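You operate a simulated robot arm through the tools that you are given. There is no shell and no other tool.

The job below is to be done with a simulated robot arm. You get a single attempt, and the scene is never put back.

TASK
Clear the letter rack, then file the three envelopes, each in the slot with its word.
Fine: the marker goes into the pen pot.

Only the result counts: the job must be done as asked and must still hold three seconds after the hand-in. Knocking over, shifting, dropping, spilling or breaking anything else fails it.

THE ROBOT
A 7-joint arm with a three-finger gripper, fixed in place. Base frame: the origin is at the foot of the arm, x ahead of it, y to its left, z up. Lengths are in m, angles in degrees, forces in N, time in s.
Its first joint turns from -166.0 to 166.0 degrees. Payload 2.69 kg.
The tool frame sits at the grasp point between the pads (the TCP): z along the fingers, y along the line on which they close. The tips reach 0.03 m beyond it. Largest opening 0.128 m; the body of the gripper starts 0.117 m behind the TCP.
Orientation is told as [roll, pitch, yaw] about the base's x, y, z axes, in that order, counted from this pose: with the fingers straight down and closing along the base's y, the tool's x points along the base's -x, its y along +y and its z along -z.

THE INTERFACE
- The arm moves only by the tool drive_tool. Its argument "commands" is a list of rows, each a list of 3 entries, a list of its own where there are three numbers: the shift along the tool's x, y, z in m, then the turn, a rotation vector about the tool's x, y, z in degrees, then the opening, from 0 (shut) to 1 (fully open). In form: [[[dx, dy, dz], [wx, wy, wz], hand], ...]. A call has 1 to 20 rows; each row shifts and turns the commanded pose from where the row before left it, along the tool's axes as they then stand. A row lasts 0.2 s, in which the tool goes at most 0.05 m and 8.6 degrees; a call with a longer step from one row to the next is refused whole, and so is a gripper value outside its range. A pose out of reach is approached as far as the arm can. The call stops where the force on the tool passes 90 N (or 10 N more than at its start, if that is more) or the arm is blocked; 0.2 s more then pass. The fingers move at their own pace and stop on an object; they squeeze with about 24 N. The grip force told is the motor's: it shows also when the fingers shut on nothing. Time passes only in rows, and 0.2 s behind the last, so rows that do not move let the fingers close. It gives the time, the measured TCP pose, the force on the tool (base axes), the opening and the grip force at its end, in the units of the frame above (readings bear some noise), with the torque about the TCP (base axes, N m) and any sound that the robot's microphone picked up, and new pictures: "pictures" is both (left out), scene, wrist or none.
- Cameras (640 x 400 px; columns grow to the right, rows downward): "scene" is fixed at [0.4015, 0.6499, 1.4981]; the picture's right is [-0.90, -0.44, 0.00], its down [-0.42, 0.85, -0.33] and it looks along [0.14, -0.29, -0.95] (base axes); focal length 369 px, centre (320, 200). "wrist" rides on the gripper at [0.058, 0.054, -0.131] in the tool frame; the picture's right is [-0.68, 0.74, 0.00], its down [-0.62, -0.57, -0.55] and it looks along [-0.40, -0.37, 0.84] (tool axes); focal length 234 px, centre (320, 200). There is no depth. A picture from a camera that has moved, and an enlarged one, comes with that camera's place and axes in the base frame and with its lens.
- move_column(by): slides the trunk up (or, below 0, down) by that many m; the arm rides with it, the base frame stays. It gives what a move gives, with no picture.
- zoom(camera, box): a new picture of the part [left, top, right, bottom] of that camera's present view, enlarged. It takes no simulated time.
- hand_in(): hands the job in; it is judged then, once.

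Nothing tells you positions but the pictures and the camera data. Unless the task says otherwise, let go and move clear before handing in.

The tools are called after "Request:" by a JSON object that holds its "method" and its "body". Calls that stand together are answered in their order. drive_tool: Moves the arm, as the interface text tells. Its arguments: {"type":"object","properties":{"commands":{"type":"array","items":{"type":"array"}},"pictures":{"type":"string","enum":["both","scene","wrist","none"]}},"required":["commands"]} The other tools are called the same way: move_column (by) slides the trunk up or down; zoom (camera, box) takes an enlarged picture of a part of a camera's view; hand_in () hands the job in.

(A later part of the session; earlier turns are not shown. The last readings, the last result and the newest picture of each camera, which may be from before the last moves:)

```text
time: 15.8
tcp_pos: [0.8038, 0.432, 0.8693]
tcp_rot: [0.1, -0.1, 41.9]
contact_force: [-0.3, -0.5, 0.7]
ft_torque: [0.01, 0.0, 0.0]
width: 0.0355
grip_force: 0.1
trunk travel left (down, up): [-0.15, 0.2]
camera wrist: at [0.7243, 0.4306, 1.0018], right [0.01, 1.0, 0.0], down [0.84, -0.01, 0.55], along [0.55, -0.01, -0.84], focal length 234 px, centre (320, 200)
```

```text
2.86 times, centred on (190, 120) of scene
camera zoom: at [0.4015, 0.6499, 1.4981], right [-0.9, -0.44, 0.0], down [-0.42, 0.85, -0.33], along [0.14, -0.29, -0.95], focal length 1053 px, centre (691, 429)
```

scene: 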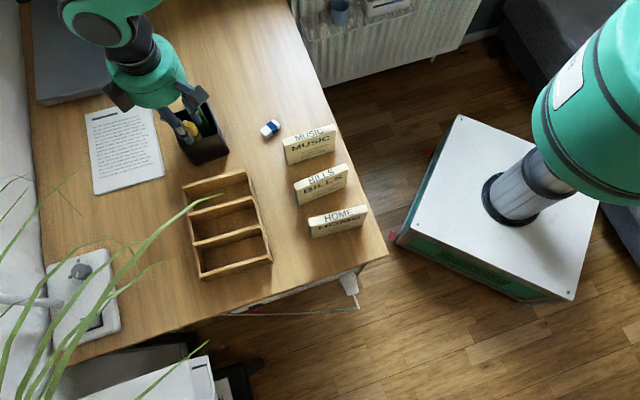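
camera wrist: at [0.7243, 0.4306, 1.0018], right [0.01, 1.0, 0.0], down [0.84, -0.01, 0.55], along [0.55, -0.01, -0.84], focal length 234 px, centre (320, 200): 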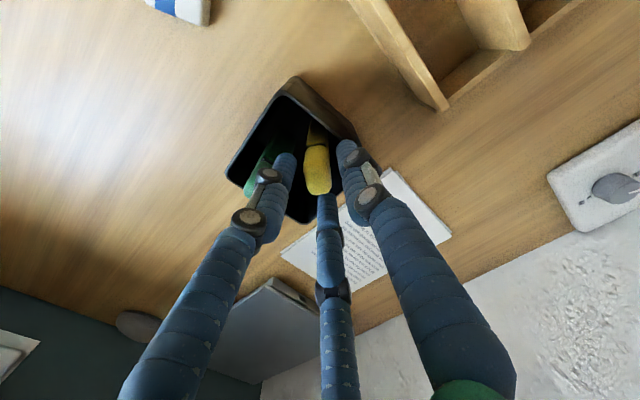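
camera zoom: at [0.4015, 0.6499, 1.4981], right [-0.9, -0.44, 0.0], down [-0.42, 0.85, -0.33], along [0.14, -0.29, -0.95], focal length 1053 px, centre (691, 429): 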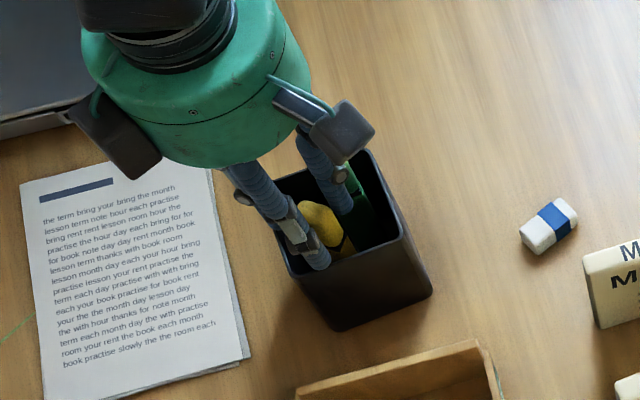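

The marker has been released into the pot. I'll lift straight up clear of it and look back.

Request:
{"method": "drive_tool", "body": {"commands": [[[0, 0, -0.015], [0, 0, 0], 0.28], [[0, 0, -0.025], [0, 0, 0], 0.28], [[0, 0, -0.03], [0, 0, 0], 0.28], [[0, 0, -0.03], [0, 0, 0], 0.28], [[0, 0, -0.03], [0, 0, 0], 0.28], [[0, 0, -0.03], [0, 0, 0], 0.28]], "pictures": "both"}}

Request:
{"method": "zoom", "body": {"camera": "scene", "box": [120, 60, 260, 200]}}

Request:
{"method": "zoom", "body": {"camera": "wrist", "box": [220, 20, 420, 220]}}

```text
time: 17.2
tcp_pos: [0.8014, 0.4298, 1.0303]
tcp_rot: [0.2, -0.1, 42.0]
contact_force: [-0.5, -0.4, 0.6]
ft_torque: [0.05, -0.01, 0.02]
width: 0.0358
grip_force: 0.1
trunk travel left (down, up): [-0.15, 0.2]
camera wrist: at [0.7225, 0.4309, 1.1624], right [0.01, 1.0, 0.0], down [0.84, -0.01, 0.55], along [0.55, -0.01, -0.84], focal length 234 px, centre (320, 200)
```

scene: 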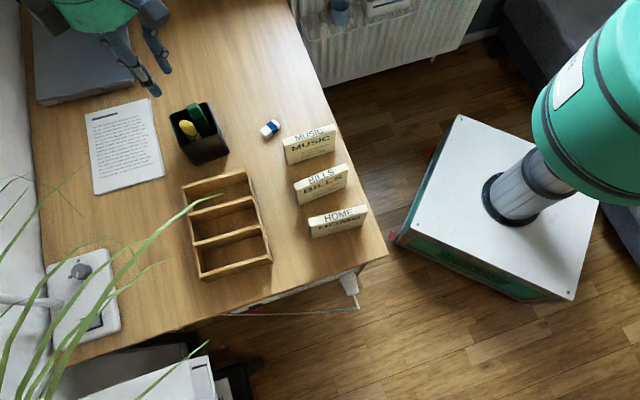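
wrist: 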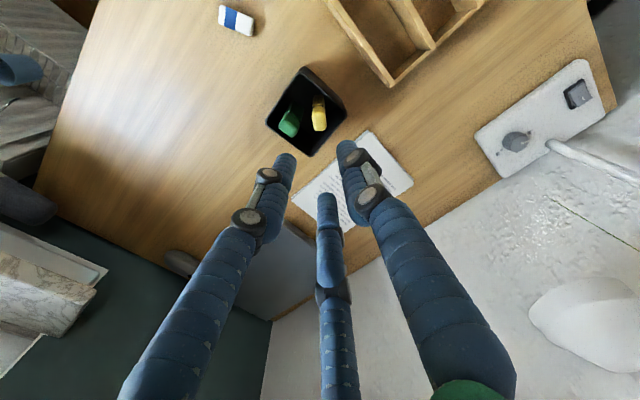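

```text
2.86 times, centred on (190, 130) of scene
camera zoom: at [0.4015, 0.6499, 1.4981], right [-0.9, -0.44, 0.0], down [-0.42, 0.85, -0.33], along [0.14, -0.29, -0.95], focal length 1053 px, centre (691, 400)
```

zoom: 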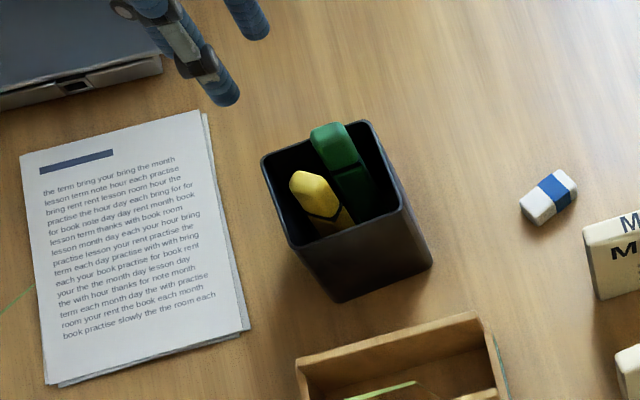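

```text
2.00 times, centred on (320, 120) of wrist
camera zoom: at [0.7225, 0.4309, 1.1624], right [0.01, 1.0, 0.0], down [0.84, -0.01, 0.55], along [0.55, -0.01, -0.84], focal length 468 px, centre (320, 360)
```

zoom: 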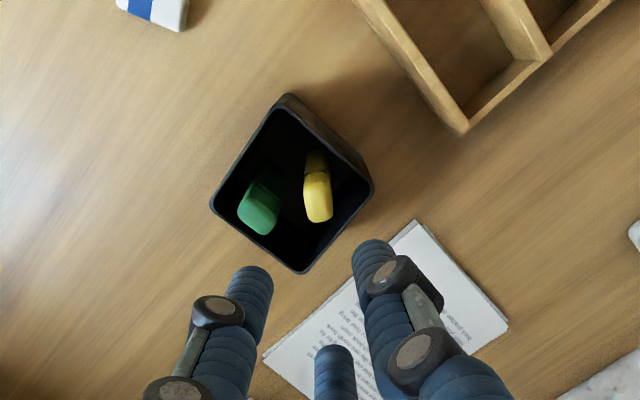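

The marker is standing safely in the pot next to the green one, and the pot hasn't moved. Next I'll get precise rack geometry from the unobstructed scene view.

Request:
{"method": "zoom", "body": {"camera": "scene", "box": [175, 165, 280, 230]}}

Request:
{"method": "zoom", "body": {"camera": "scene", "box": [175, 220, 280, 285]}}

Request:
{"method": "drive_tool", "body": {"commands": [[[0.04, 0.025, 0], [0, 0, 0], 0.28], [[0.04, 0.025, 0], [0, 0, 0], 0.28], [[0.04, 0.025, 0], [0, 0, 0], 0.28], [[0.02, 0.025, 0], [0, 0, 0], 0.28], [[0.0, 0.0, 0], [0, 0, 0], 0.28]], "pictures": "both"}}

```text
6.10 times, centred on (228, 198) of scene
camera zoom: at [0.4015, 0.6499, 1.4981], right [-0.9, -0.44, 0.0], down [-0.42, 0.85, -0.33], along [0.14, -0.29, -0.95], focal length 2247 px, centre (884, 215)
```

zoom: 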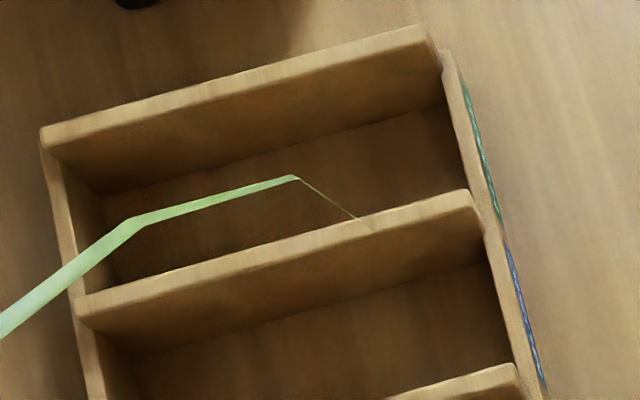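

```text
6.10 times, centred on (228, 252) of scene
camera zoom: at [0.4015, 0.6499, 1.4981], right [-0.9, -0.44, 0.0], down [-0.42, 0.85, -0.33], along [0.14, -0.29, -0.95], focal length 2247 px, centre (884, -120)
```

zoom: 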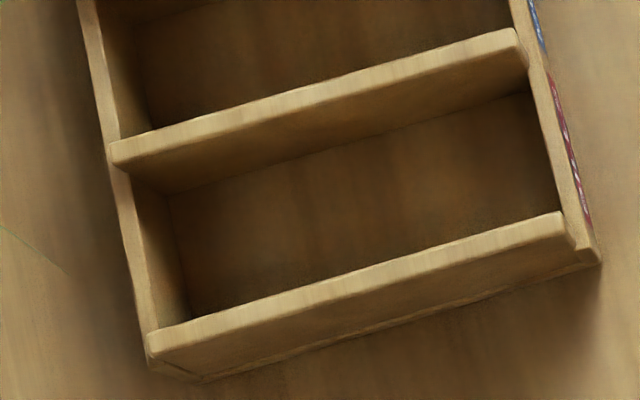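

```text
time: 18.4
tcp_pos: [0.6324, 0.4114, 1.0286]
tcp_rot: [0.0, 0.0, 41.9]
contact_force: [-0.1, -0.2, 0.4]
ft_torque: [0.01, -0.02, 0.0]
width: 0.0361
grip_force: 0.0
trunk travel left (down, up): [-0.15, 0.2]
camera wrist: at [0.5525, 0.4112, 1.1616], right [0.01, 1.0, 0.0], down [0.84, -0.01, 0.55], along [0.55, -0.01, -0.84], focal length 234 px, centre (320, 200)
```

scene: 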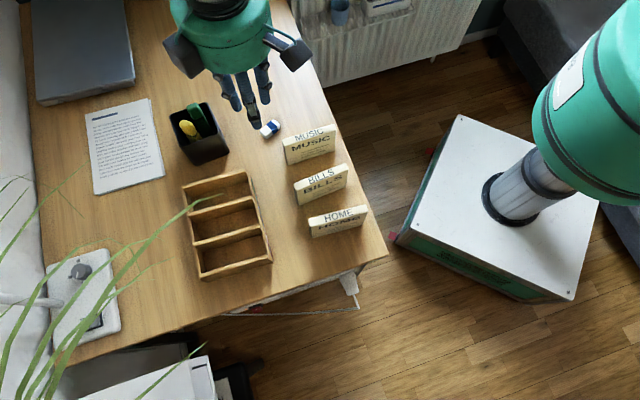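
wrist: 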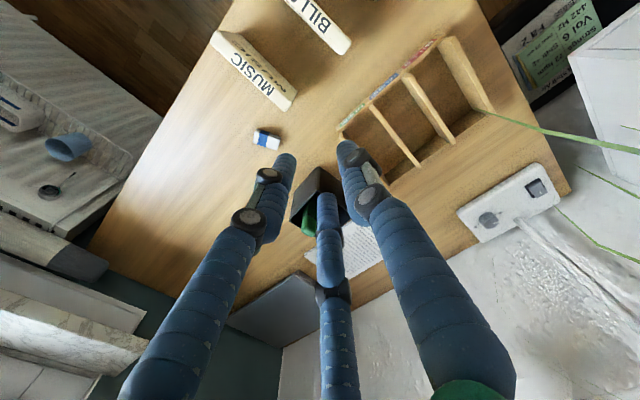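

The rack measures well: slot centres are about HOME (0.703, 0.509), MUSIC (0.660, 0.556) and BILLS (0.617, 0.602). Each slot is about 0.123 m long inside, and the envelopes are about 0.112 m wide. I'll hover above the HOME envelope at about (0.455, 0.457) and look straight along the tool.

Request:
{"method": "drive_tool", "body": {"commands": [[[0.0169, 0.0254, 0.0], [0, 0, 0], 0.5], [[0.0169, 0.0254, 0.0], [0, 0, 0], 0.5], [[0.0169, 0.0254, 0.01], [0, 0, 0], 0.5], [[0.0169, 0.0254, 0.015], [0, 0, 0], 0.5], [[0.0169, 0.0254, 0.02], [0, 0, 0], 0.5], [[0.0169, 0.0254, 0.02], [0, 0, 0], 0.5], [[0, 0, 0], [0, 0, 0], 0.5]], "pictures": "both"}}

Request:
{"method": "zoom", "body": {"camera": "wrist", "box": [220, 40, 420, 240]}}

Request:
{"method": "zoom", "body": {"camera": "scene", "box": [280, 110, 400, 250]}}

```text
time: 20.0
tcp_pos: [0.455, 0.4606, 0.9663]
tcp_rot: [0.1, 0.0, 42.0]
contact_force: [0.4, 0.8, 0.0]
ft_torque: [-0.03, -0.02, 0.01]
width: 0.0643
grip_force: 0.0
trunk travel left (down, up): [-0.15, 0.2]
camera wrist: at [0.3748, 0.4598, 1.0988], right [0.01, 1.0, 0.0], down [0.84, -0.01, 0.55], along [0.55, -0.01, -0.84], focal length 234 px, centre (320, 200)
```

scene: 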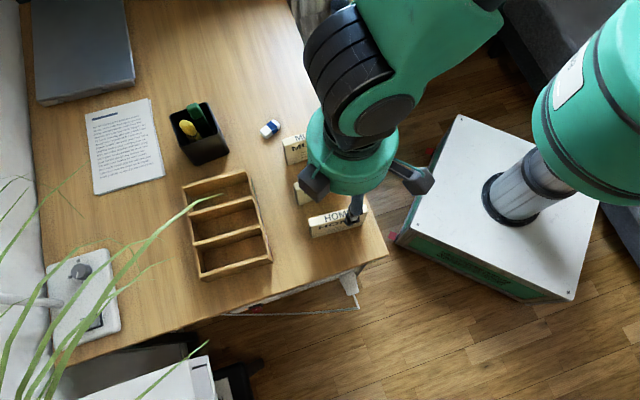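
wrist: 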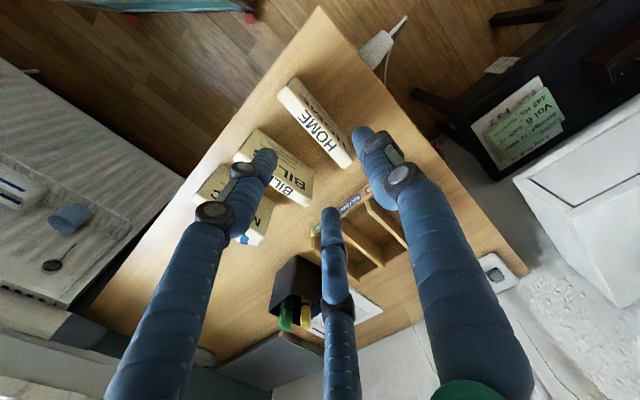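

```text
2.00 times, centred on (320, 140) of wrist
camera zoom: at [0.3748, 0.4598, 1.0988], right [0.01, 1.0, 0.0], down [0.84, -0.01, 0.55], along [0.55, -0.01, -0.84], focal length 468 px, centre (320, 320)
```

zoom: 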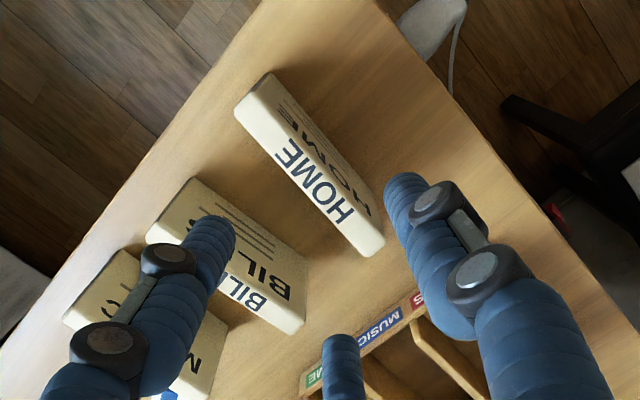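

```text
2.86 times, centred on (340, 180) of scene
camera zoom: at [0.4015, 0.6499, 1.4981], right [-0.9, -0.44, 0.0], down [-0.42, 0.85, -0.33], along [0.14, -0.29, -0.95], focal length 1053 px, centre (263, 257)
```

zoom: 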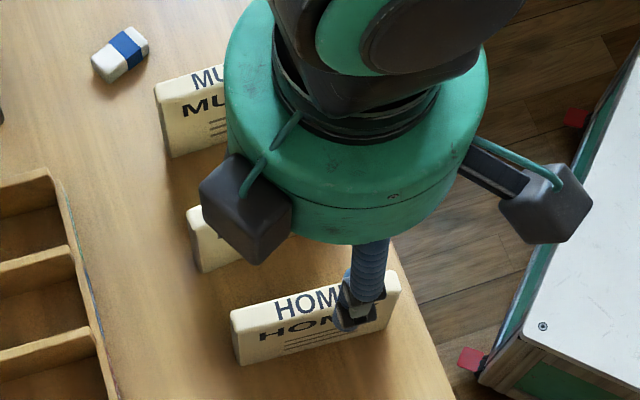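

Request:
{"method": "zoom", "body": {"camera": "wrist", "box": [270, 65, 370, 180]}}

```text
3.48 times, centred on (320, 122) of wrist
camera zoom: at [0.3748, 0.4598, 1.0988], right [0.01, 1.0, 0.0], down [0.84, -0.01, 0.55], along [0.55, -0.01, -0.84], focal length 814 px, centre (320, 470)
```

zoom: 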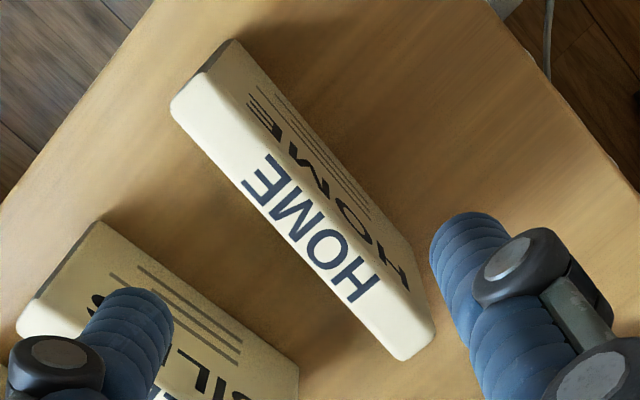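

HOME's top face centres at about (0.4548, 0.4560) with a yaw of 41.6°, so only a 3 mm correction is needed. I'll correct, lower to about z 0.86 first with a 0.4 opening, and check.

Request:
{"method": "drive_tool", "body": {"commands": [[[0.0032, -0.0033, 0.0], [0, 0, 0], 0.42], [[0, 0, 0.02], [0, 0, 0], 0.42], [[0, 0, 0.02], [0, 0, 0], 0.42], [[0, 0, 0.02], [0, 0, 0], 0.42], [[0, 0, 0.02], [0, 0, 0], 0.42], [[0, 0, 0.015], [0, 0, 0], 0.42], [[0, 0, 0], [0, 0, 0], 0.42]], "pictures": "both"}}

Request:
{"method": "zoom", "body": {"camera": "wrist", "box": [220, 40, 420, 240]}}

```text
time: 21.6
tcp_pos: [0.4557, 0.452, 0.8699]
tcp_rot: [0.0, 0.0, 42.1]
contact_force: [1.2, 0.2, -0.1]
ft_torque: [0.01, 0.02, 0.04]
width: 0.0536
grip_force: 0.1
trunk travel left (down, up): [-0.15, 0.2]
camera wrist: at [0.3755, 0.4521, 1.0013], right [0.01, 1.0, 0.0], down [0.84, -0.01, 0.55], along [0.55, -0.01, -0.84], focal length 234 px, centre (320, 200)
```

scene: 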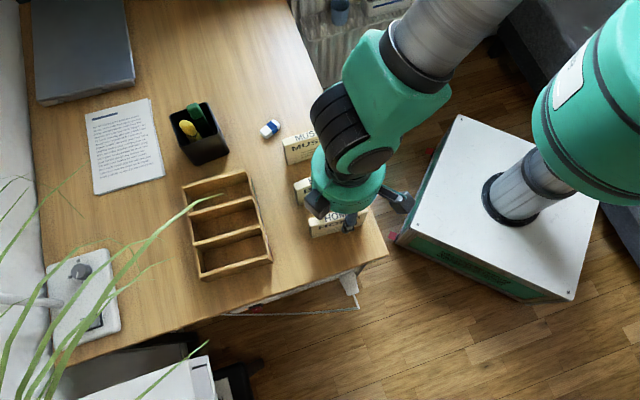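
wrist: 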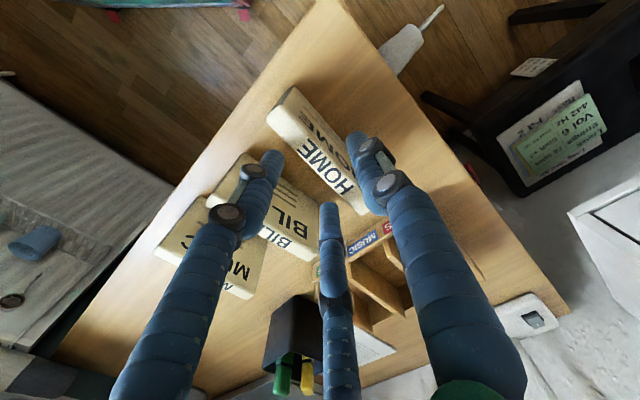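

```text
2.00 times, centred on (320, 140) of wrist
camera zoom: at [0.3755, 0.4521, 1.0013], right [0.01, 1.0, 0.0], down [0.84, -0.01, 0.55], along [0.55, -0.01, -0.84], focal length 468 px, centre (320, 320)
```

zoom: 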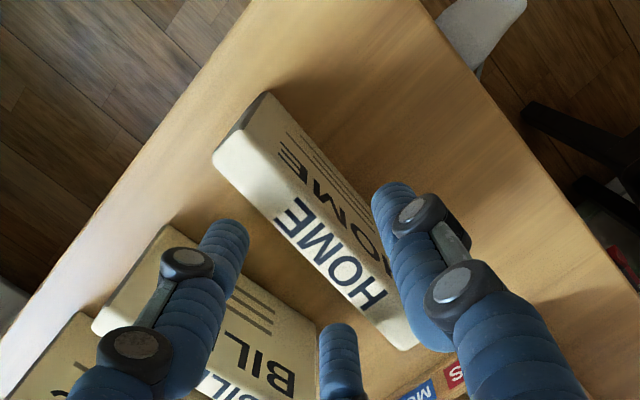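

Request:
{"method": "zoom", "body": {"camera": "wrist", "box": [255, 80, 385, 220]}}

```text
2.86 times, centred on (320, 150) of wrist
camera zoom: at [0.3755, 0.4521, 1.0013], right [0.01, 1.0, 0.0], down [0.84, -0.01, 0.55], along [0.55, -0.01, -0.84], focal length 669 px, centre (320, 343)
```

zoom: 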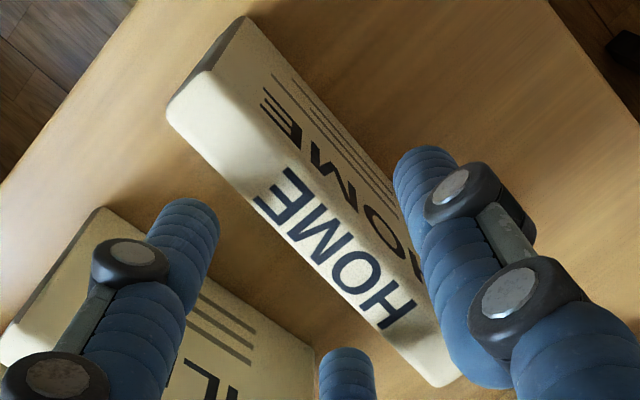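

HOME is well centred, with about 2–3 mm of correction left. I'll apply it, lower the last 5 cm so the fingers straddle the envelope's top, and close.

Request:
{"method": "drive_tool", "body": {"commands": [[[-0.002, 0.002, 0.0], [0, 0, 0], 0.42], [[0, 0, 0.015], [0, 0, 0], 0.42], [[0, 0, 0.015], [0, 0, 0], 0.42], [[0, 0, 0.015], [0, 0, 0], 0.42], [[0, 0, 0.008], [0, 0, 0], 0.42], [[0, 0, 0], [0, 0, 0], 0.42]], "pictures": "both"}}

Request:
{"method": "zoom", "body": {"camera": "wrist", "box": [220, 60, 420, 260]}}

Request:
{"method": "zoom", "body": {"camera": "scene", "box": [280, 110, 400, 250]}}

```text
time: 23.0
tcp_pos: [0.4569, 0.4549, 0.817]
tcp_rot: [0.0, 0.1, 42.0]
contact_force: [-0.5, 0.7, 0.0]
ft_torque: [0.02, -0.01, 0.01]
width: 0.054
grip_force: 0.1
trunk travel left (down, up): [-0.15, 0.2]
camera wrist: at [0.3767, 0.4544, 0.9482], right [0.01, 1.0, 0.0], down [0.84, -0.01, 0.55], along [0.55, -0.01, -0.84], focal length 234 px, centre (320, 200)
```

scene: 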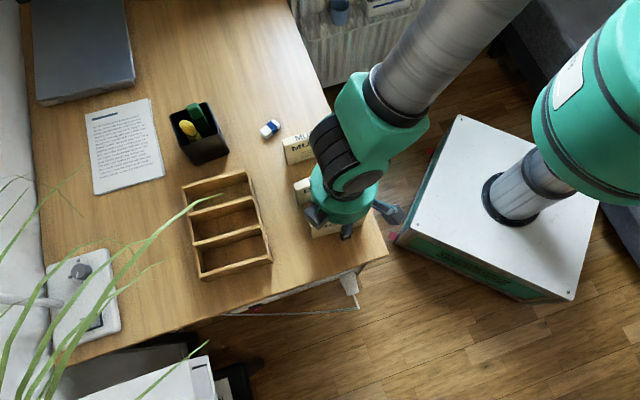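
wrist: 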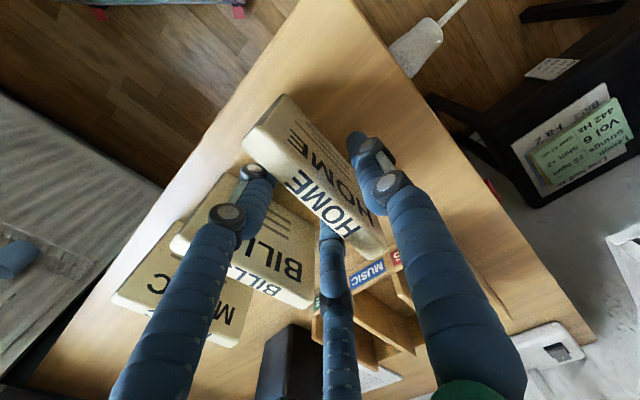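

```text
2.00 times, centred on (320, 160) of wrist
camera zoom: at [0.3767, 0.4544, 0.9482], right [0.01, 1.0, 0.0], down [0.84, -0.01, 0.55], along [0.55, -0.01, -0.84], focal length 468 px, centre (320, 280)
```

zoom: 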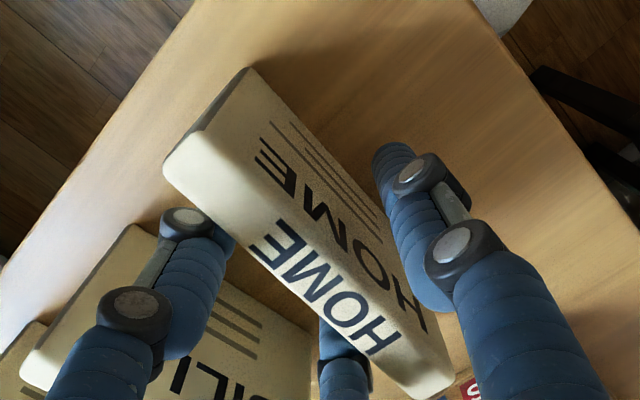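

```text
2.86 times, centred on (340, 180) of scene
camera zoom: at [0.4015, 0.6499, 1.4981], right [-0.9, -0.44, 0.0], down [-0.42, 0.85, -0.33], along [0.14, -0.29, -0.95], focal length 1053 px, centre (263, 257)
```

zoom: 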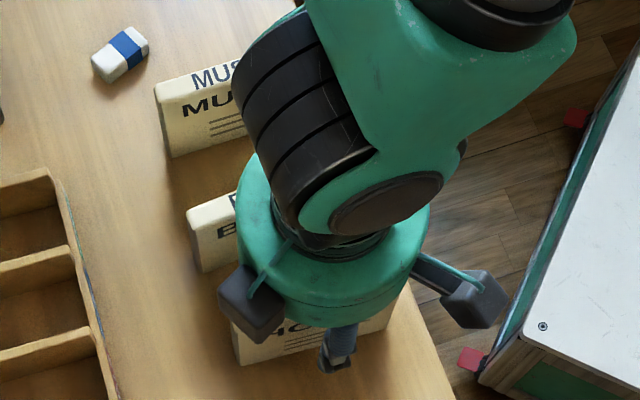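

Request:
{"method": "drive_tool", "body": {"commands": [[[0, 0, 0], [0, 0, 0], 0], [[0, 0, 0], [0, 0, 0], 0], [[0, 0, 0], [0, 0, 0], 0], [[0, 0, 0], [0, 0, 0], 0]], "pictures": "wrist"}}

Request:
{"method": "zoom", "body": {"camera": "wrist", "box": [220, 60, 420, 260]}}

```text
time: 24.0
tcp_pos: [0.4561, 0.4543, 0.8168]
tcp_rot: [0.0, 0.0, 42.0]
contact_force: [0.8, -0.2, 0.2]
ft_torque: [0.01, 0.01, -0.02]
width: 0.0276
grip_force: 24.1
trunk travel left (down, up): [-0.15, 0.2]
camera wrist: at [0.3767, 0.4544, 0.9484], right [0.01, 1.0, 0.0], down [0.84, -0.01, 0.55], along [0.55, -0.01, -0.84], focal length 234 px, centre (320, 200)
```

wrist: 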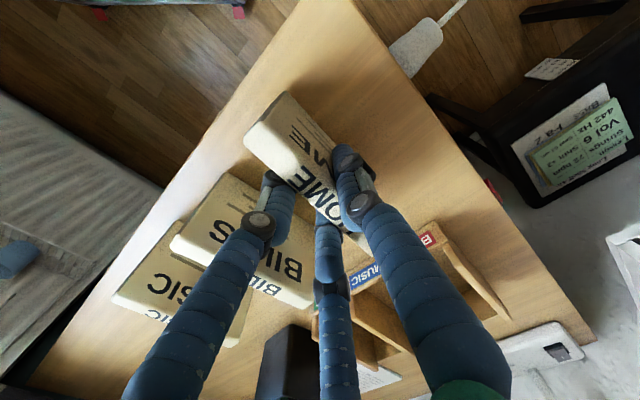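

```text
2.00 times, centred on (320, 160) of wrist
camera zoom: at [0.3767, 0.4544, 0.9484], right [0.01, 1.0, 0.0], down [0.84, -0.01, 0.55], along [0.55, -0.01, -0.84], focal length 468 px, centre (320, 280)
```

zoom: 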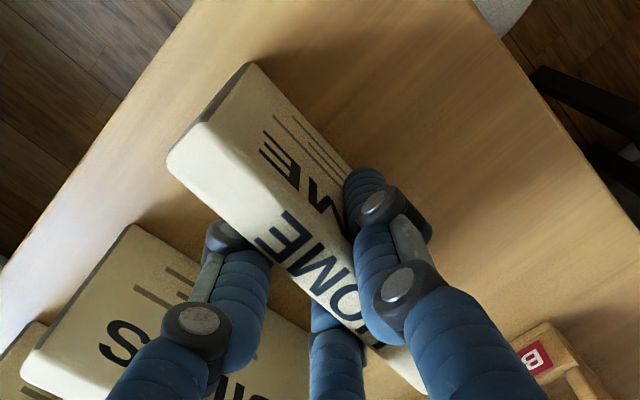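

The grip is firm at 0.0276 m: the thumb is on the front face and the other digits are behind. I'll lift HOME straight up and check that it hangs level.

Request:
{"method": "drive_tool", "body": {"commands": [[[0, 0, -0.01], [0, 0, 0], 0], [[0, 0, -0.02], [0, 0, 0], 0], [[0, 0, -0.03], [0, 0, 0], 0], [[0, 0, -0.03], [0, 0, 0], 0], [[0, 0, -0.03], [0, 0, 0], 0], [[0, 0, -0.03], [0, 0, 0], 0], [[0, 0, -0.02], [0, 0, 0], 0], [[0, 0, 0], [0, 0, 0], 0]], "pictures": "both"}}

Request:
{"method": "zoom", "body": {"camera": "wrist", "box": [220, 60, 420, 260]}}

Request:
{"method": "zoom", "body": {"camera": "scene", "box": [270, 100, 410, 260]}}

```text
time: 25.8
tcp_pos: [0.4552, 0.4547, 0.9868]
tcp_rot: [-0.1, 0.0, 41.9]
contact_force: [0.0, -0.4, 0.0]
ft_torque: [0.0, -0.03, -0.02]
width: 0.0277
grip_force: 23.9
trunk travel left (down, up): [-0.15, 0.2]
camera wrist: at [0.3758, 0.4551, 1.1198], right [0.01, 1.0, 0.0], down [0.84, -0.01, 0.55], along [0.55, -0.01, -0.84], focal length 234 px, centre (320, 200)
```

scene: 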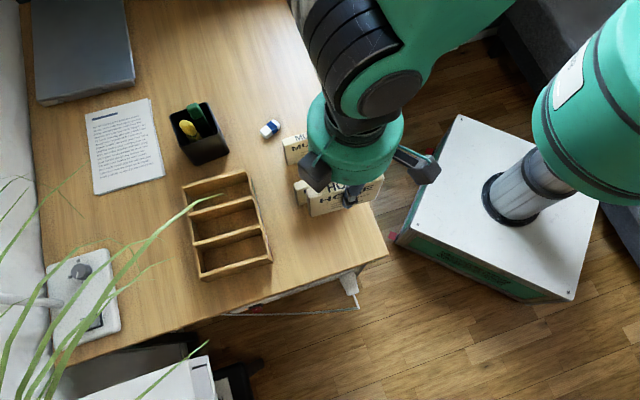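
wrist: 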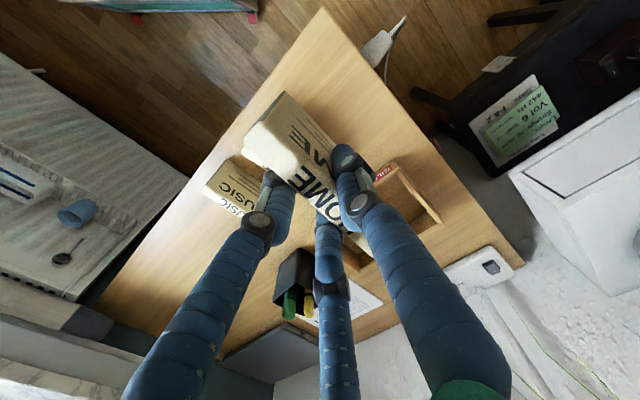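

```text
2.00 times, centred on (320, 160) of wrist
camera zoom: at [0.3758, 0.4551, 1.1198], right [0.01, 1.0, 0.0], down [0.84, -0.01, 0.55], along [0.55, -0.01, -0.84], focal length 468 px, centre (320, 280)
```

zoom: 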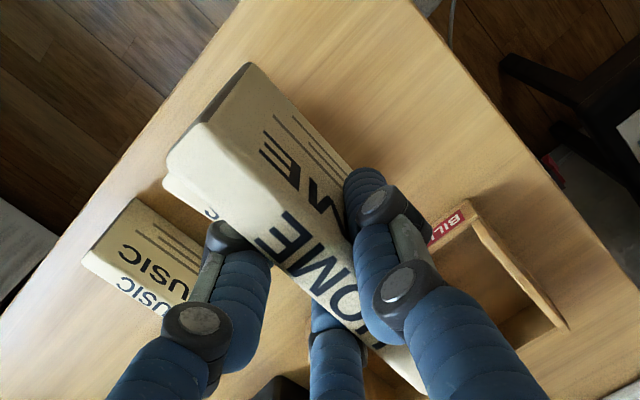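

```text
2.50 times, centred on (340, 180) of scene
camera zoom: at [0.4015, 0.6499, 1.4981], right [-0.9, -0.44, 0.0], down [-0.42, 0.85, -0.33], along [0.14, -0.29, -0.95], focal length 922 px, centre (270, 250)
```

zoom: 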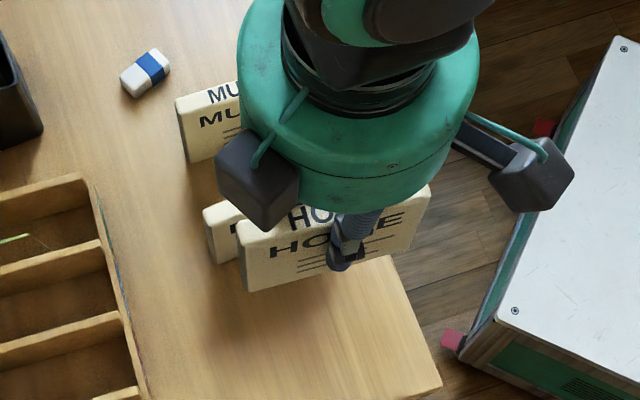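

HOME hangs level with no slip. I'll carry it at height to above the HOME slot (the one nearest the pot) and inspect before lowering.

Request:
{"method": "drive_tool", "body": {"commands": [[[-0.0275, -0.0162, -0.002], [0, 0, 0], 0], [[-0.0275, -0.0162, 0], [0, 0, 0], 0], [[-0.0275, -0.0162, 0], [0, 0, 0], 0], [[-0.0275, -0.0162, 0], [0, 0, 0], 0], [[-0.0275, -0.0162, 0], [0, 0, 0], 0], [[-0.0275, -0.0162, 0], [0, 0, 0], 0], [[-0.0275, -0.0162, 0], [0, 0, 0], 0], [[-0.0275, -0.0162, 0], [0, 0, 0], 0], [[0, 0, 0], [0, 0, 0], 0]], "pictures": "both"}}

Request:
{"method": "zoom", "body": {"camera": "wrist", "box": [220, 60, 420, 260]}}

Request:
{"method": "zoom", "body": {"camera": "scene", "box": [150, 120, 290, 290]}}

```text
time: 27.8
tcp_pos: [0.7061, 0.5053, 0.9869]
tcp_rot: [-0.1, 0.0, 42.1]
contact_force: [-0.1, 0.3, -1.3]
ft_torque: [0.0, 0.02, 0.02]
width: 0.0276
grip_force: 24.1
trunk travel left (down, up): [-0.15, 0.2]
camera wrist: at [0.6265, 0.5055, 1.1197], right [0.01, 1.0, 0.0], down [0.84, -0.01, 0.55], along [0.55, -0.01, -0.84], focal length 234 px, centre (320, 200)
```

scene: 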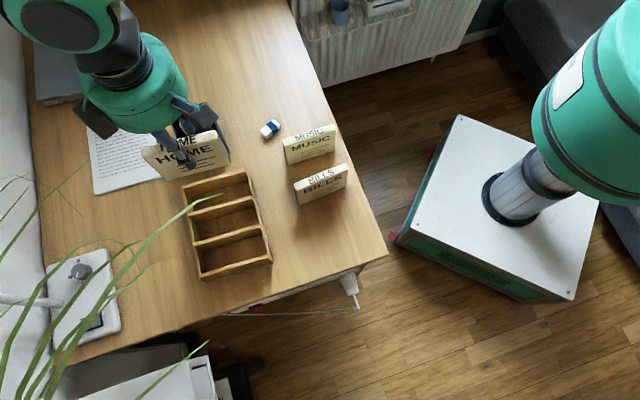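
wrist: 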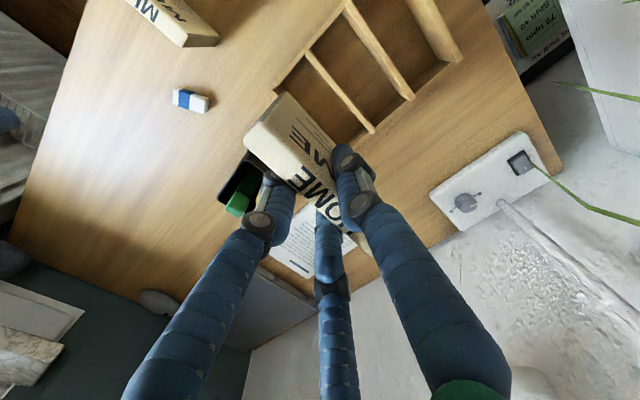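

```text
2.00 times, centred on (320, 160) of wrist
camera zoom: at [0.6265, 0.5055, 1.1197], right [0.01, 1.0, 0.0], down [0.84, -0.01, 0.55], along [0.55, -0.01, -0.84], focal length 468 px, centre (320, 280)
```

zoom: 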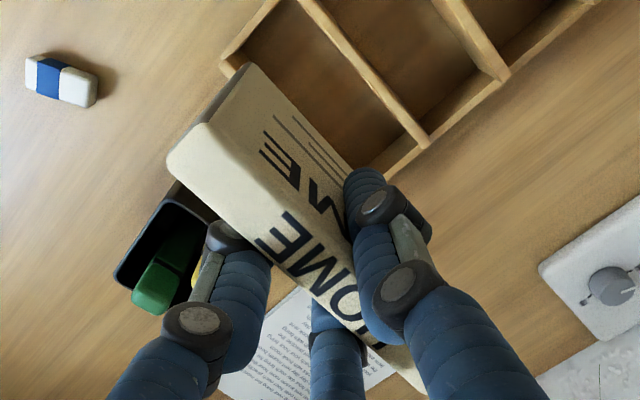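

```text
2.35 times, centred on (220, 205) of scene
camera zoom: at [0.4015, 0.6499, 1.4981], right [-0.9, -0.44, 0.0], down [-0.42, 0.85, -0.33], along [0.14, -0.29, -0.95], focal length 868 px, centre (555, 188)
```

zoom: 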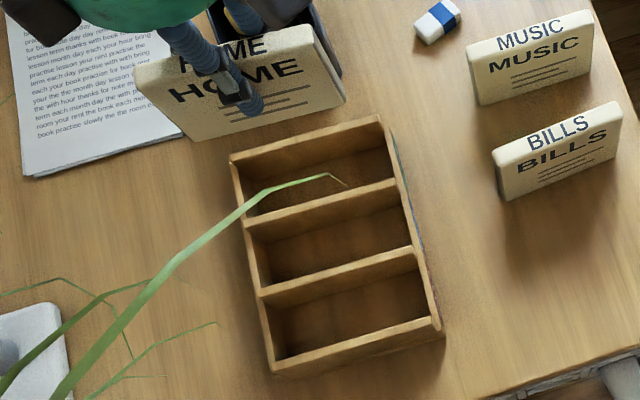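

The HOME envelope is aligned over its slot, within about 1–2 mm along the slot. I'll lower until its bottom edge is just above the dividers, then check again.

Request:
{"method": "drive_tool", "body": {"commands": [[[0, 0, 0.02], [0, 0, 0], 0], [[0, 0, 0.02], [0, 0, 0], 0], [[0, 0, 0.02], [0, 0, 0], 0], [[0, 0, 0.02], [0, 0, 0], 0], [[0, 0, 0.016], [0, 0, 0], 0], [[0, 0, 0], [0, 0, 0], 0]], "pictures": "both"}}

Request:
{"method": "zoom", "body": {"camera": "wrist", "box": [220, 60, 420, 260]}}

Request:
{"method": "zoom", "body": {"camera": "scene", "box": [165, 130, 285, 250]}}

```text
time: 29.2
tcp_pos: [0.7044, 0.5066, 0.8918]
tcp_rot: [0.0, 0.1, 42.0]
contact_force: [0.6, 0.1, -0.7]
ft_torque: [0.01, 0.05, -0.01]
width: 0.0273
grip_force: 24.4
trunk travel left (down, up): [-0.15, 0.2]
camera wrist: at [0.6259, 0.5057, 1.0243], right [0.01, 1.0, 0.0], down [0.84, -0.01, 0.55], along [0.55, -0.01, -0.84], focal length 234 px, centre (320, 200)
```

scene: 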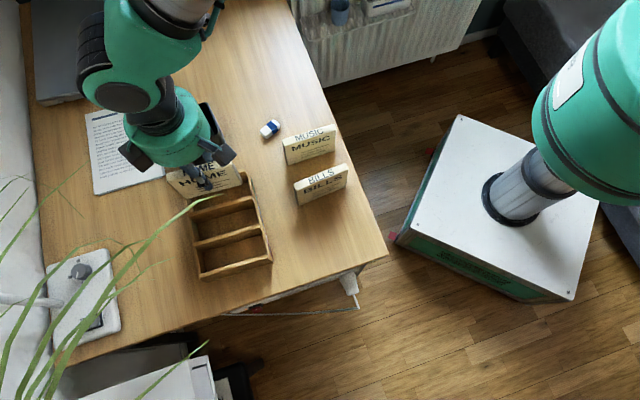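
wrist: 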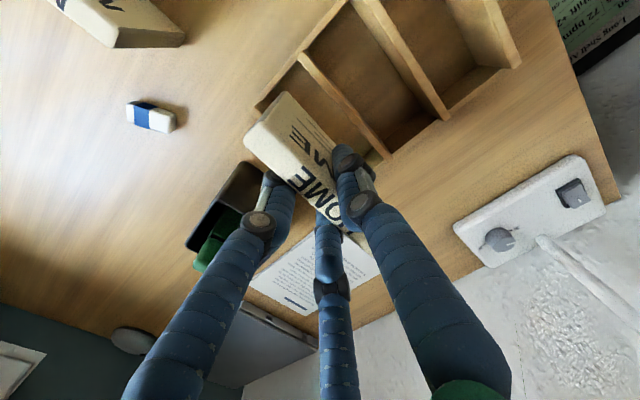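

```text
2.00 times, centred on (320, 160) of wrist
camera zoom: at [0.6259, 0.5057, 1.0243], right [0.01, 1.0, 0.0], down [0.84, -0.01, 0.55], along [0.55, -0.01, -0.84], focal length 468 px, centre (320, 280)
```

zoom: 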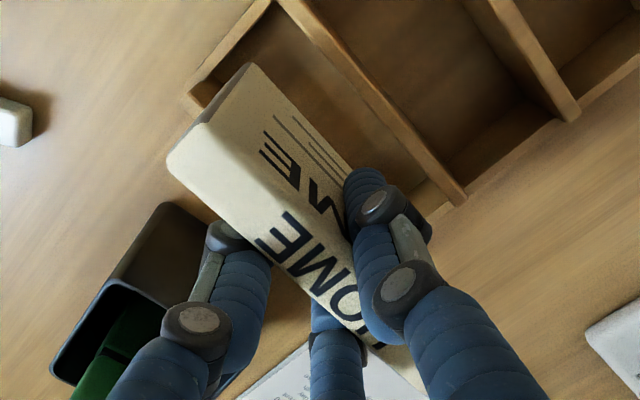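

```text
3.33 times, centred on (225, 190) of scene
camera zoom: at [0.4015, 0.6499, 1.4981], right [-0.9, -0.44, 0.0], down [-0.42, 0.85, -0.33], along [0.14, -0.29, -0.95], focal length 1229 px, centre (637, 233)
```

zoom: 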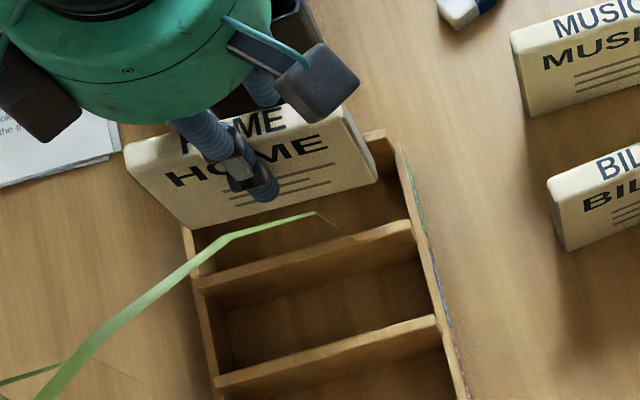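

Request:
{"method": "zoom", "body": {"camera": "wrist", "box": [240, 40, 320, 120]}}

Request:
{"method": "zoom", "body": {"camera": "wrist", "box": [330, 110, 430, 210]}}

Request:
{"method": "zoom", "body": {"camera": "scene", "box": [180, 155, 250, 215]}}

```text
5.00 times, centred on (280, 80) of wrist
camera zoom: at [0.6259, 0.5057, 1.0243], right [0.01, 1.0, 0.0], down [0.84, -0.01, 0.55], along [0.55, -0.01, -0.84], focal length 1171 px, centre (520, 800)
```

zoom: 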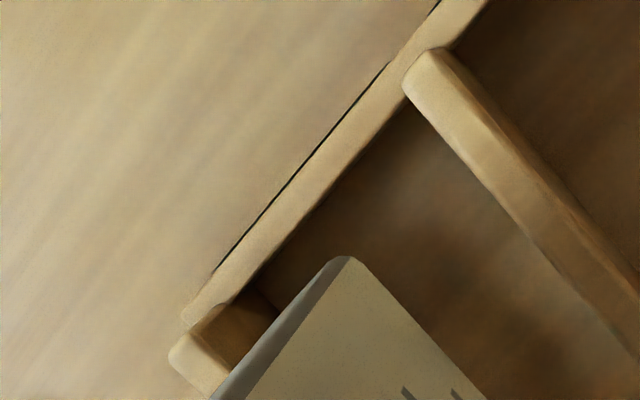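

```text
4.00 times, centred on (380, 160) of wrist
camera zoom: at [0.6259, 0.5057, 1.0243], right [0.01, 1.0, 0.0], down [0.84, -0.01, 0.55], along [0.55, -0.01, -0.84], focal length 937 px, centre (80, 360)
```

zoom: 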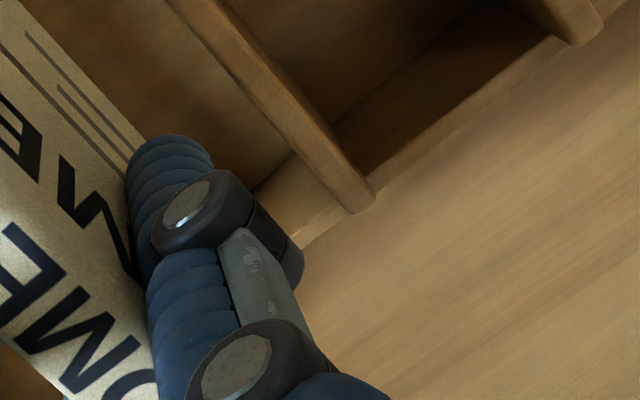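

```text
6.67 times, centred on (215, 185) of scene
camera zoom: at [0.4015, 0.6499, 1.4981], right [-0.9, -0.44, 0.0], down [-0.42, 0.85, -0.33], along [0.14, -0.29, -0.95], focal length 2458 px, centre (1020, 300)
```

zoom: 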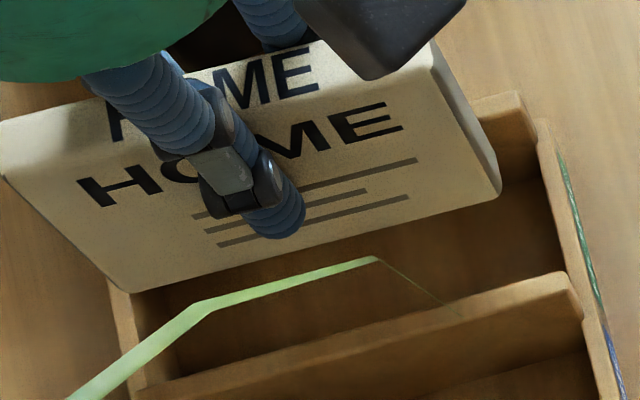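

All measurements agree: the envelope sits centred with about 5 mm or more to spare at each end and about 15 mm on the sides. I'll lower it into the slot, then finish in small steps watching the force.

Request:
{"method": "drive_tool", "body": {"commands": [[[0, 0, 0.012], [0, 0, 0], 0], [[0, 0, 0.012], [0, 0, 0], 0], [[0, 0, 0.012], [0, 0, 0], 0], [[0, 0, 0.01], [0, 0, 0], 0], [[0, 0, 0.008], [0, 0, 0], 0], [[0, 0, 0], [0, 0, 0], 0]], "pictures": "both"}}

Request:
{"method": "zoom", "body": {"camera": "wrist", "box": [220, 60, 420, 260]}}

Request:
{"method": "zoom", "body": {"camera": "scene", "box": [165, 130, 285, 250]}}

```text
time: 30.6
tcp_pos: [0.7051, 0.5067, 0.8385]
tcp_rot: [0.0, 0.0, 42.0]
contact_force: [0.1, -0.5, 0.0]
ft_torque: [-0.02, 0.0, 0.01]
width: 0.0272
grip_force: 23.7
trunk travel left (down, up): [-0.15, 0.2]
camera wrist: at [0.6256, 0.5063, 0.971], right [0.01, 1.0, 0.0], down [0.84, -0.01, 0.55], along [0.55, -0.01, -0.84], focal length 234 px, centre (320, 200)
```

scene: 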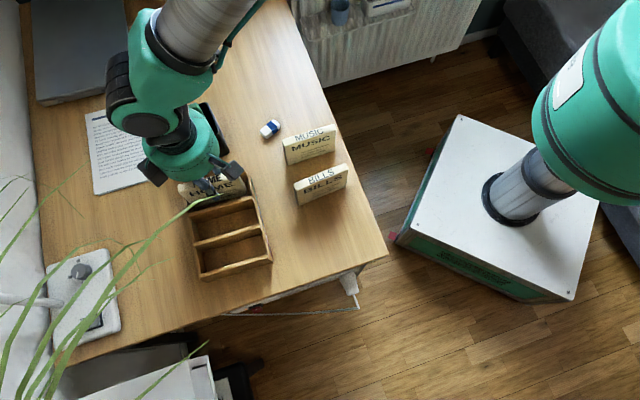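
wrist: 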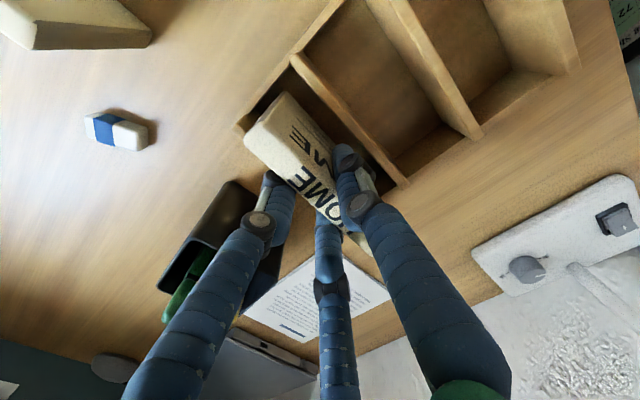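

```text
2.00 times, centred on (320, 160) of wrist
camera zoom: at [0.6256, 0.5063, 0.971], right [0.01, 1.0, 0.0], down [0.84, -0.01, 0.55], along [0.55, -0.01, -0.84], focal length 468 px, centre (320, 280)
```

zoom: 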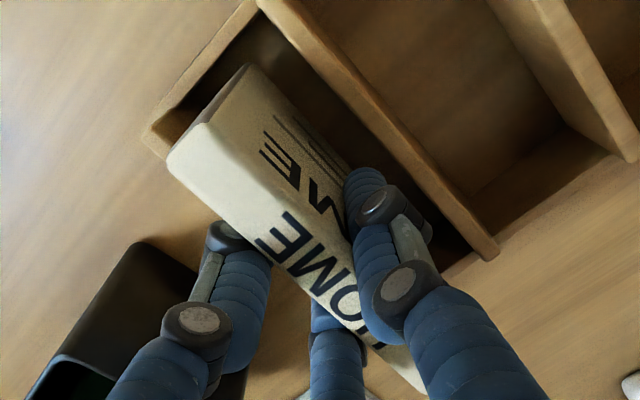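

```text
3.33 times, centred on (225, 190) of scene
camera zoom: at [0.4015, 0.6499, 1.4981], right [-0.9, -0.44, 0.0], down [-0.42, 0.85, -0.33], along [0.14, -0.29, -0.95], focal length 1229 px, centre (637, 233)
```

zoom: 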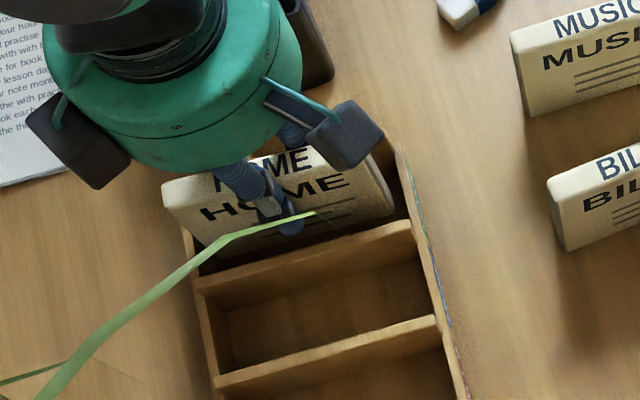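

The envelope is inside the slot without contact. I'll lower slowly to the floor.

Request:
{"method": "drive_tool", "body": {"commands": [[[0, 0, 0.004], [0, 0, 0], 0], [[0, 0, 0.004], [0, 0, 0], 0], [[0, 0, 0], [0, 0, 0], 0]], "pictures": "none"}}

Request:
{"method": "drive_tool", "body": {"commands": [[[0, 0, 0.002], [0, 0, 0], 0], [[0, 0, 0.0015], [0, 0, 0], 0], [[0, 0, 0], [0, 0, 0], 0]], "pictures": "none"}}

```text
time: 31.4
tcp_pos: [0.7062, 0.5062, 0.831]
tcp_rot: [0.0, -0.1, 42.0]
contact_force: [-0.1, -0.5, 3.1]
ft_torque: [0.02, -0.12, -0.03]
width: 0.0274
grip_force: 23.6
trunk travel left (down, up): [-0.15, 0.2]
```

```text
time: 32.2
tcp_pos: [0.7055, 0.5053, 0.8273]
tcp_rot: [0.0, -0.1, 42.1]
contact_force: [0.1, -1.2, -0.5]
ft_torque: [0.02, -0.04, 0.02]
width: 0.0276
grip_force: 24.1
trunk travel left (down, up): [-0.15, 0.2]
```

Request:
{"method": "drive_tool", "body": {"commands": [[[0, 0, 0], [0, 0, 0], 0]], "pictures": "both"}}

Request:
{"method": "zoom", "body": {"camera": "wrist", "box": [220, 60, 420, 260]}}

Request:
{"method": "zoom", "body": {"camera": "scene", "box": [180, 155, 250, 215]}}

```text
time: 32.6
tcp_pos: [0.7058, 0.5046, 0.8258]
tcp_rot: [0.0, 0.1, 42.1]
contact_force: [-0.5, -1.2, -0.7]
ft_torque: [-0.02, 0.01, 0.03]
width: 0.0276
grip_force: 24.0
trunk travel left (down, up): [-0.15, 0.2]
camera wrist: at [0.6262, 0.5061, 0.959], right [0.01, 1.0, 0.0], down [0.84, -0.01, 0.55], along [0.55, -0.01, -0.84], focal length 234 px, centre (320, 200)
```

scene: 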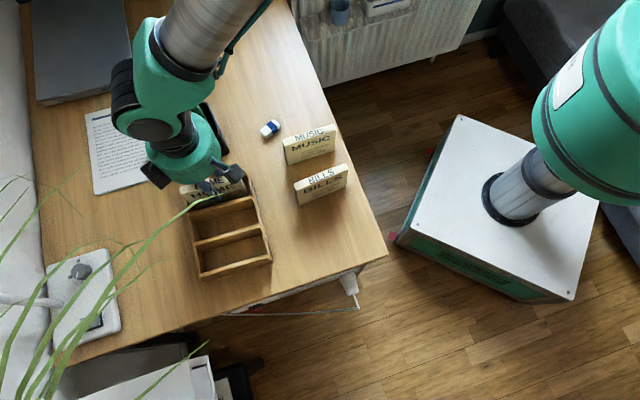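
wrist: 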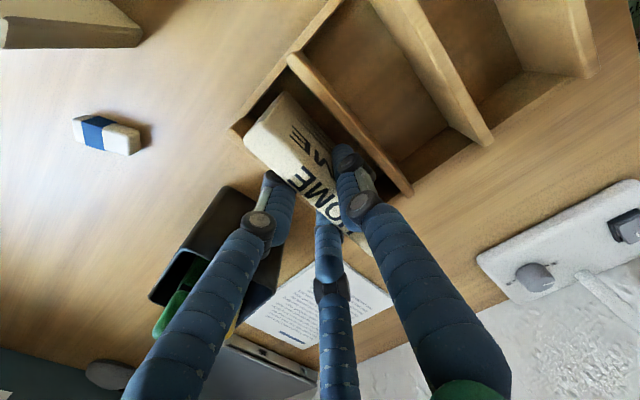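

```text
2.00 times, centred on (320, 160) of wrist
camera zoom: at [0.6262, 0.5061, 0.959], right [0.01, 1.0, 0.0], down [0.84, -0.01, 0.55], along [0.55, -0.01, -0.84], focal length 468 px, centre (320, 280)
```

zoom: 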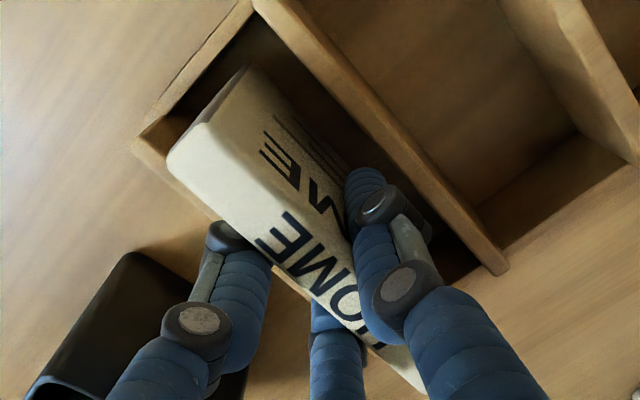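

```text
6.67 times, centred on (215, 185) of scene
camera zoom: at [0.4015, 0.6499, 1.4981], right [-0.9, -0.44, 0.0], down [-0.42, 0.85, -0.33], along [0.14, -0.29, -0.95], focal length 2458 px, centre (1020, 300)
```

zoom: 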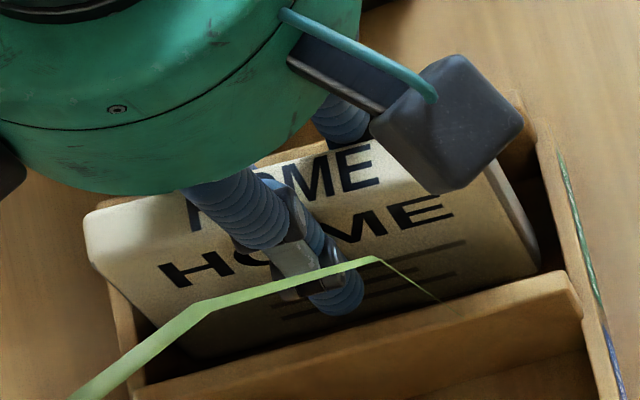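

No contact yet, and the bottom should be within a few millimetres of the slot floor. I'll continue in 1.5 mm steps.

Request:
{"method": "drive_tool", "body": {"commands": [[[0, 0, 0.0015], [0, 0, 0], 0], [[0, 0, 0.0], [0, 0, 0], 0]], "pictures": "none"}}

Request:
{"method": "drive_tool", "body": {"commands": [[[0, 0, 0.0015], [0, 0, 0], 0], [[0, 0, 0.0], [0, 0, 0], 0]], "pictures": "none"}}

```text
time: 33.2
tcp_pos: [0.7056, 0.5078, 0.8246]
tcp_rot: [0.0, 0.1, 42.0]
contact_force: [0.3, -1.3, -1.7]
ft_torque: [0.02, 0.01, -0.02]
width: 0.0276
grip_force: 24.2
trunk travel left (down, up): [-0.15, 0.2]
```

```text
time: 33.8
tcp_pos: [0.7057, 0.5069, 0.8247]
tcp_rot: [0.0, 0.1, 41.9]
contact_force: [-0.1, -0.7, 2.8]
ft_torque: [-0.07, 0.06, 0.0]
width: 0.0277
grip_force: 24.2
trunk travel left (down, up): [-0.15, 0.2]
```

Request:
{"method": "drive_tool", "body": {"commands": [[[0, 0, 0.0015], [0, 0, 0], 0], [[0, 0, 0.0], [0, 0, 0], 0]], "pictures": "none"}}

```text
time: 34.4
tcp_pos: [0.7058, 0.5066, 0.8238]
tcp_rot: [-0.1, -0.1, 42.0]
contact_force: [-1.9, -0.4, 13.2]
ft_torque: [-0.09, 0.39, 0.0]
width: 0.0275
grip_force: 24.3
trunk travel left (down, up): [-0.15, 0.2]
```

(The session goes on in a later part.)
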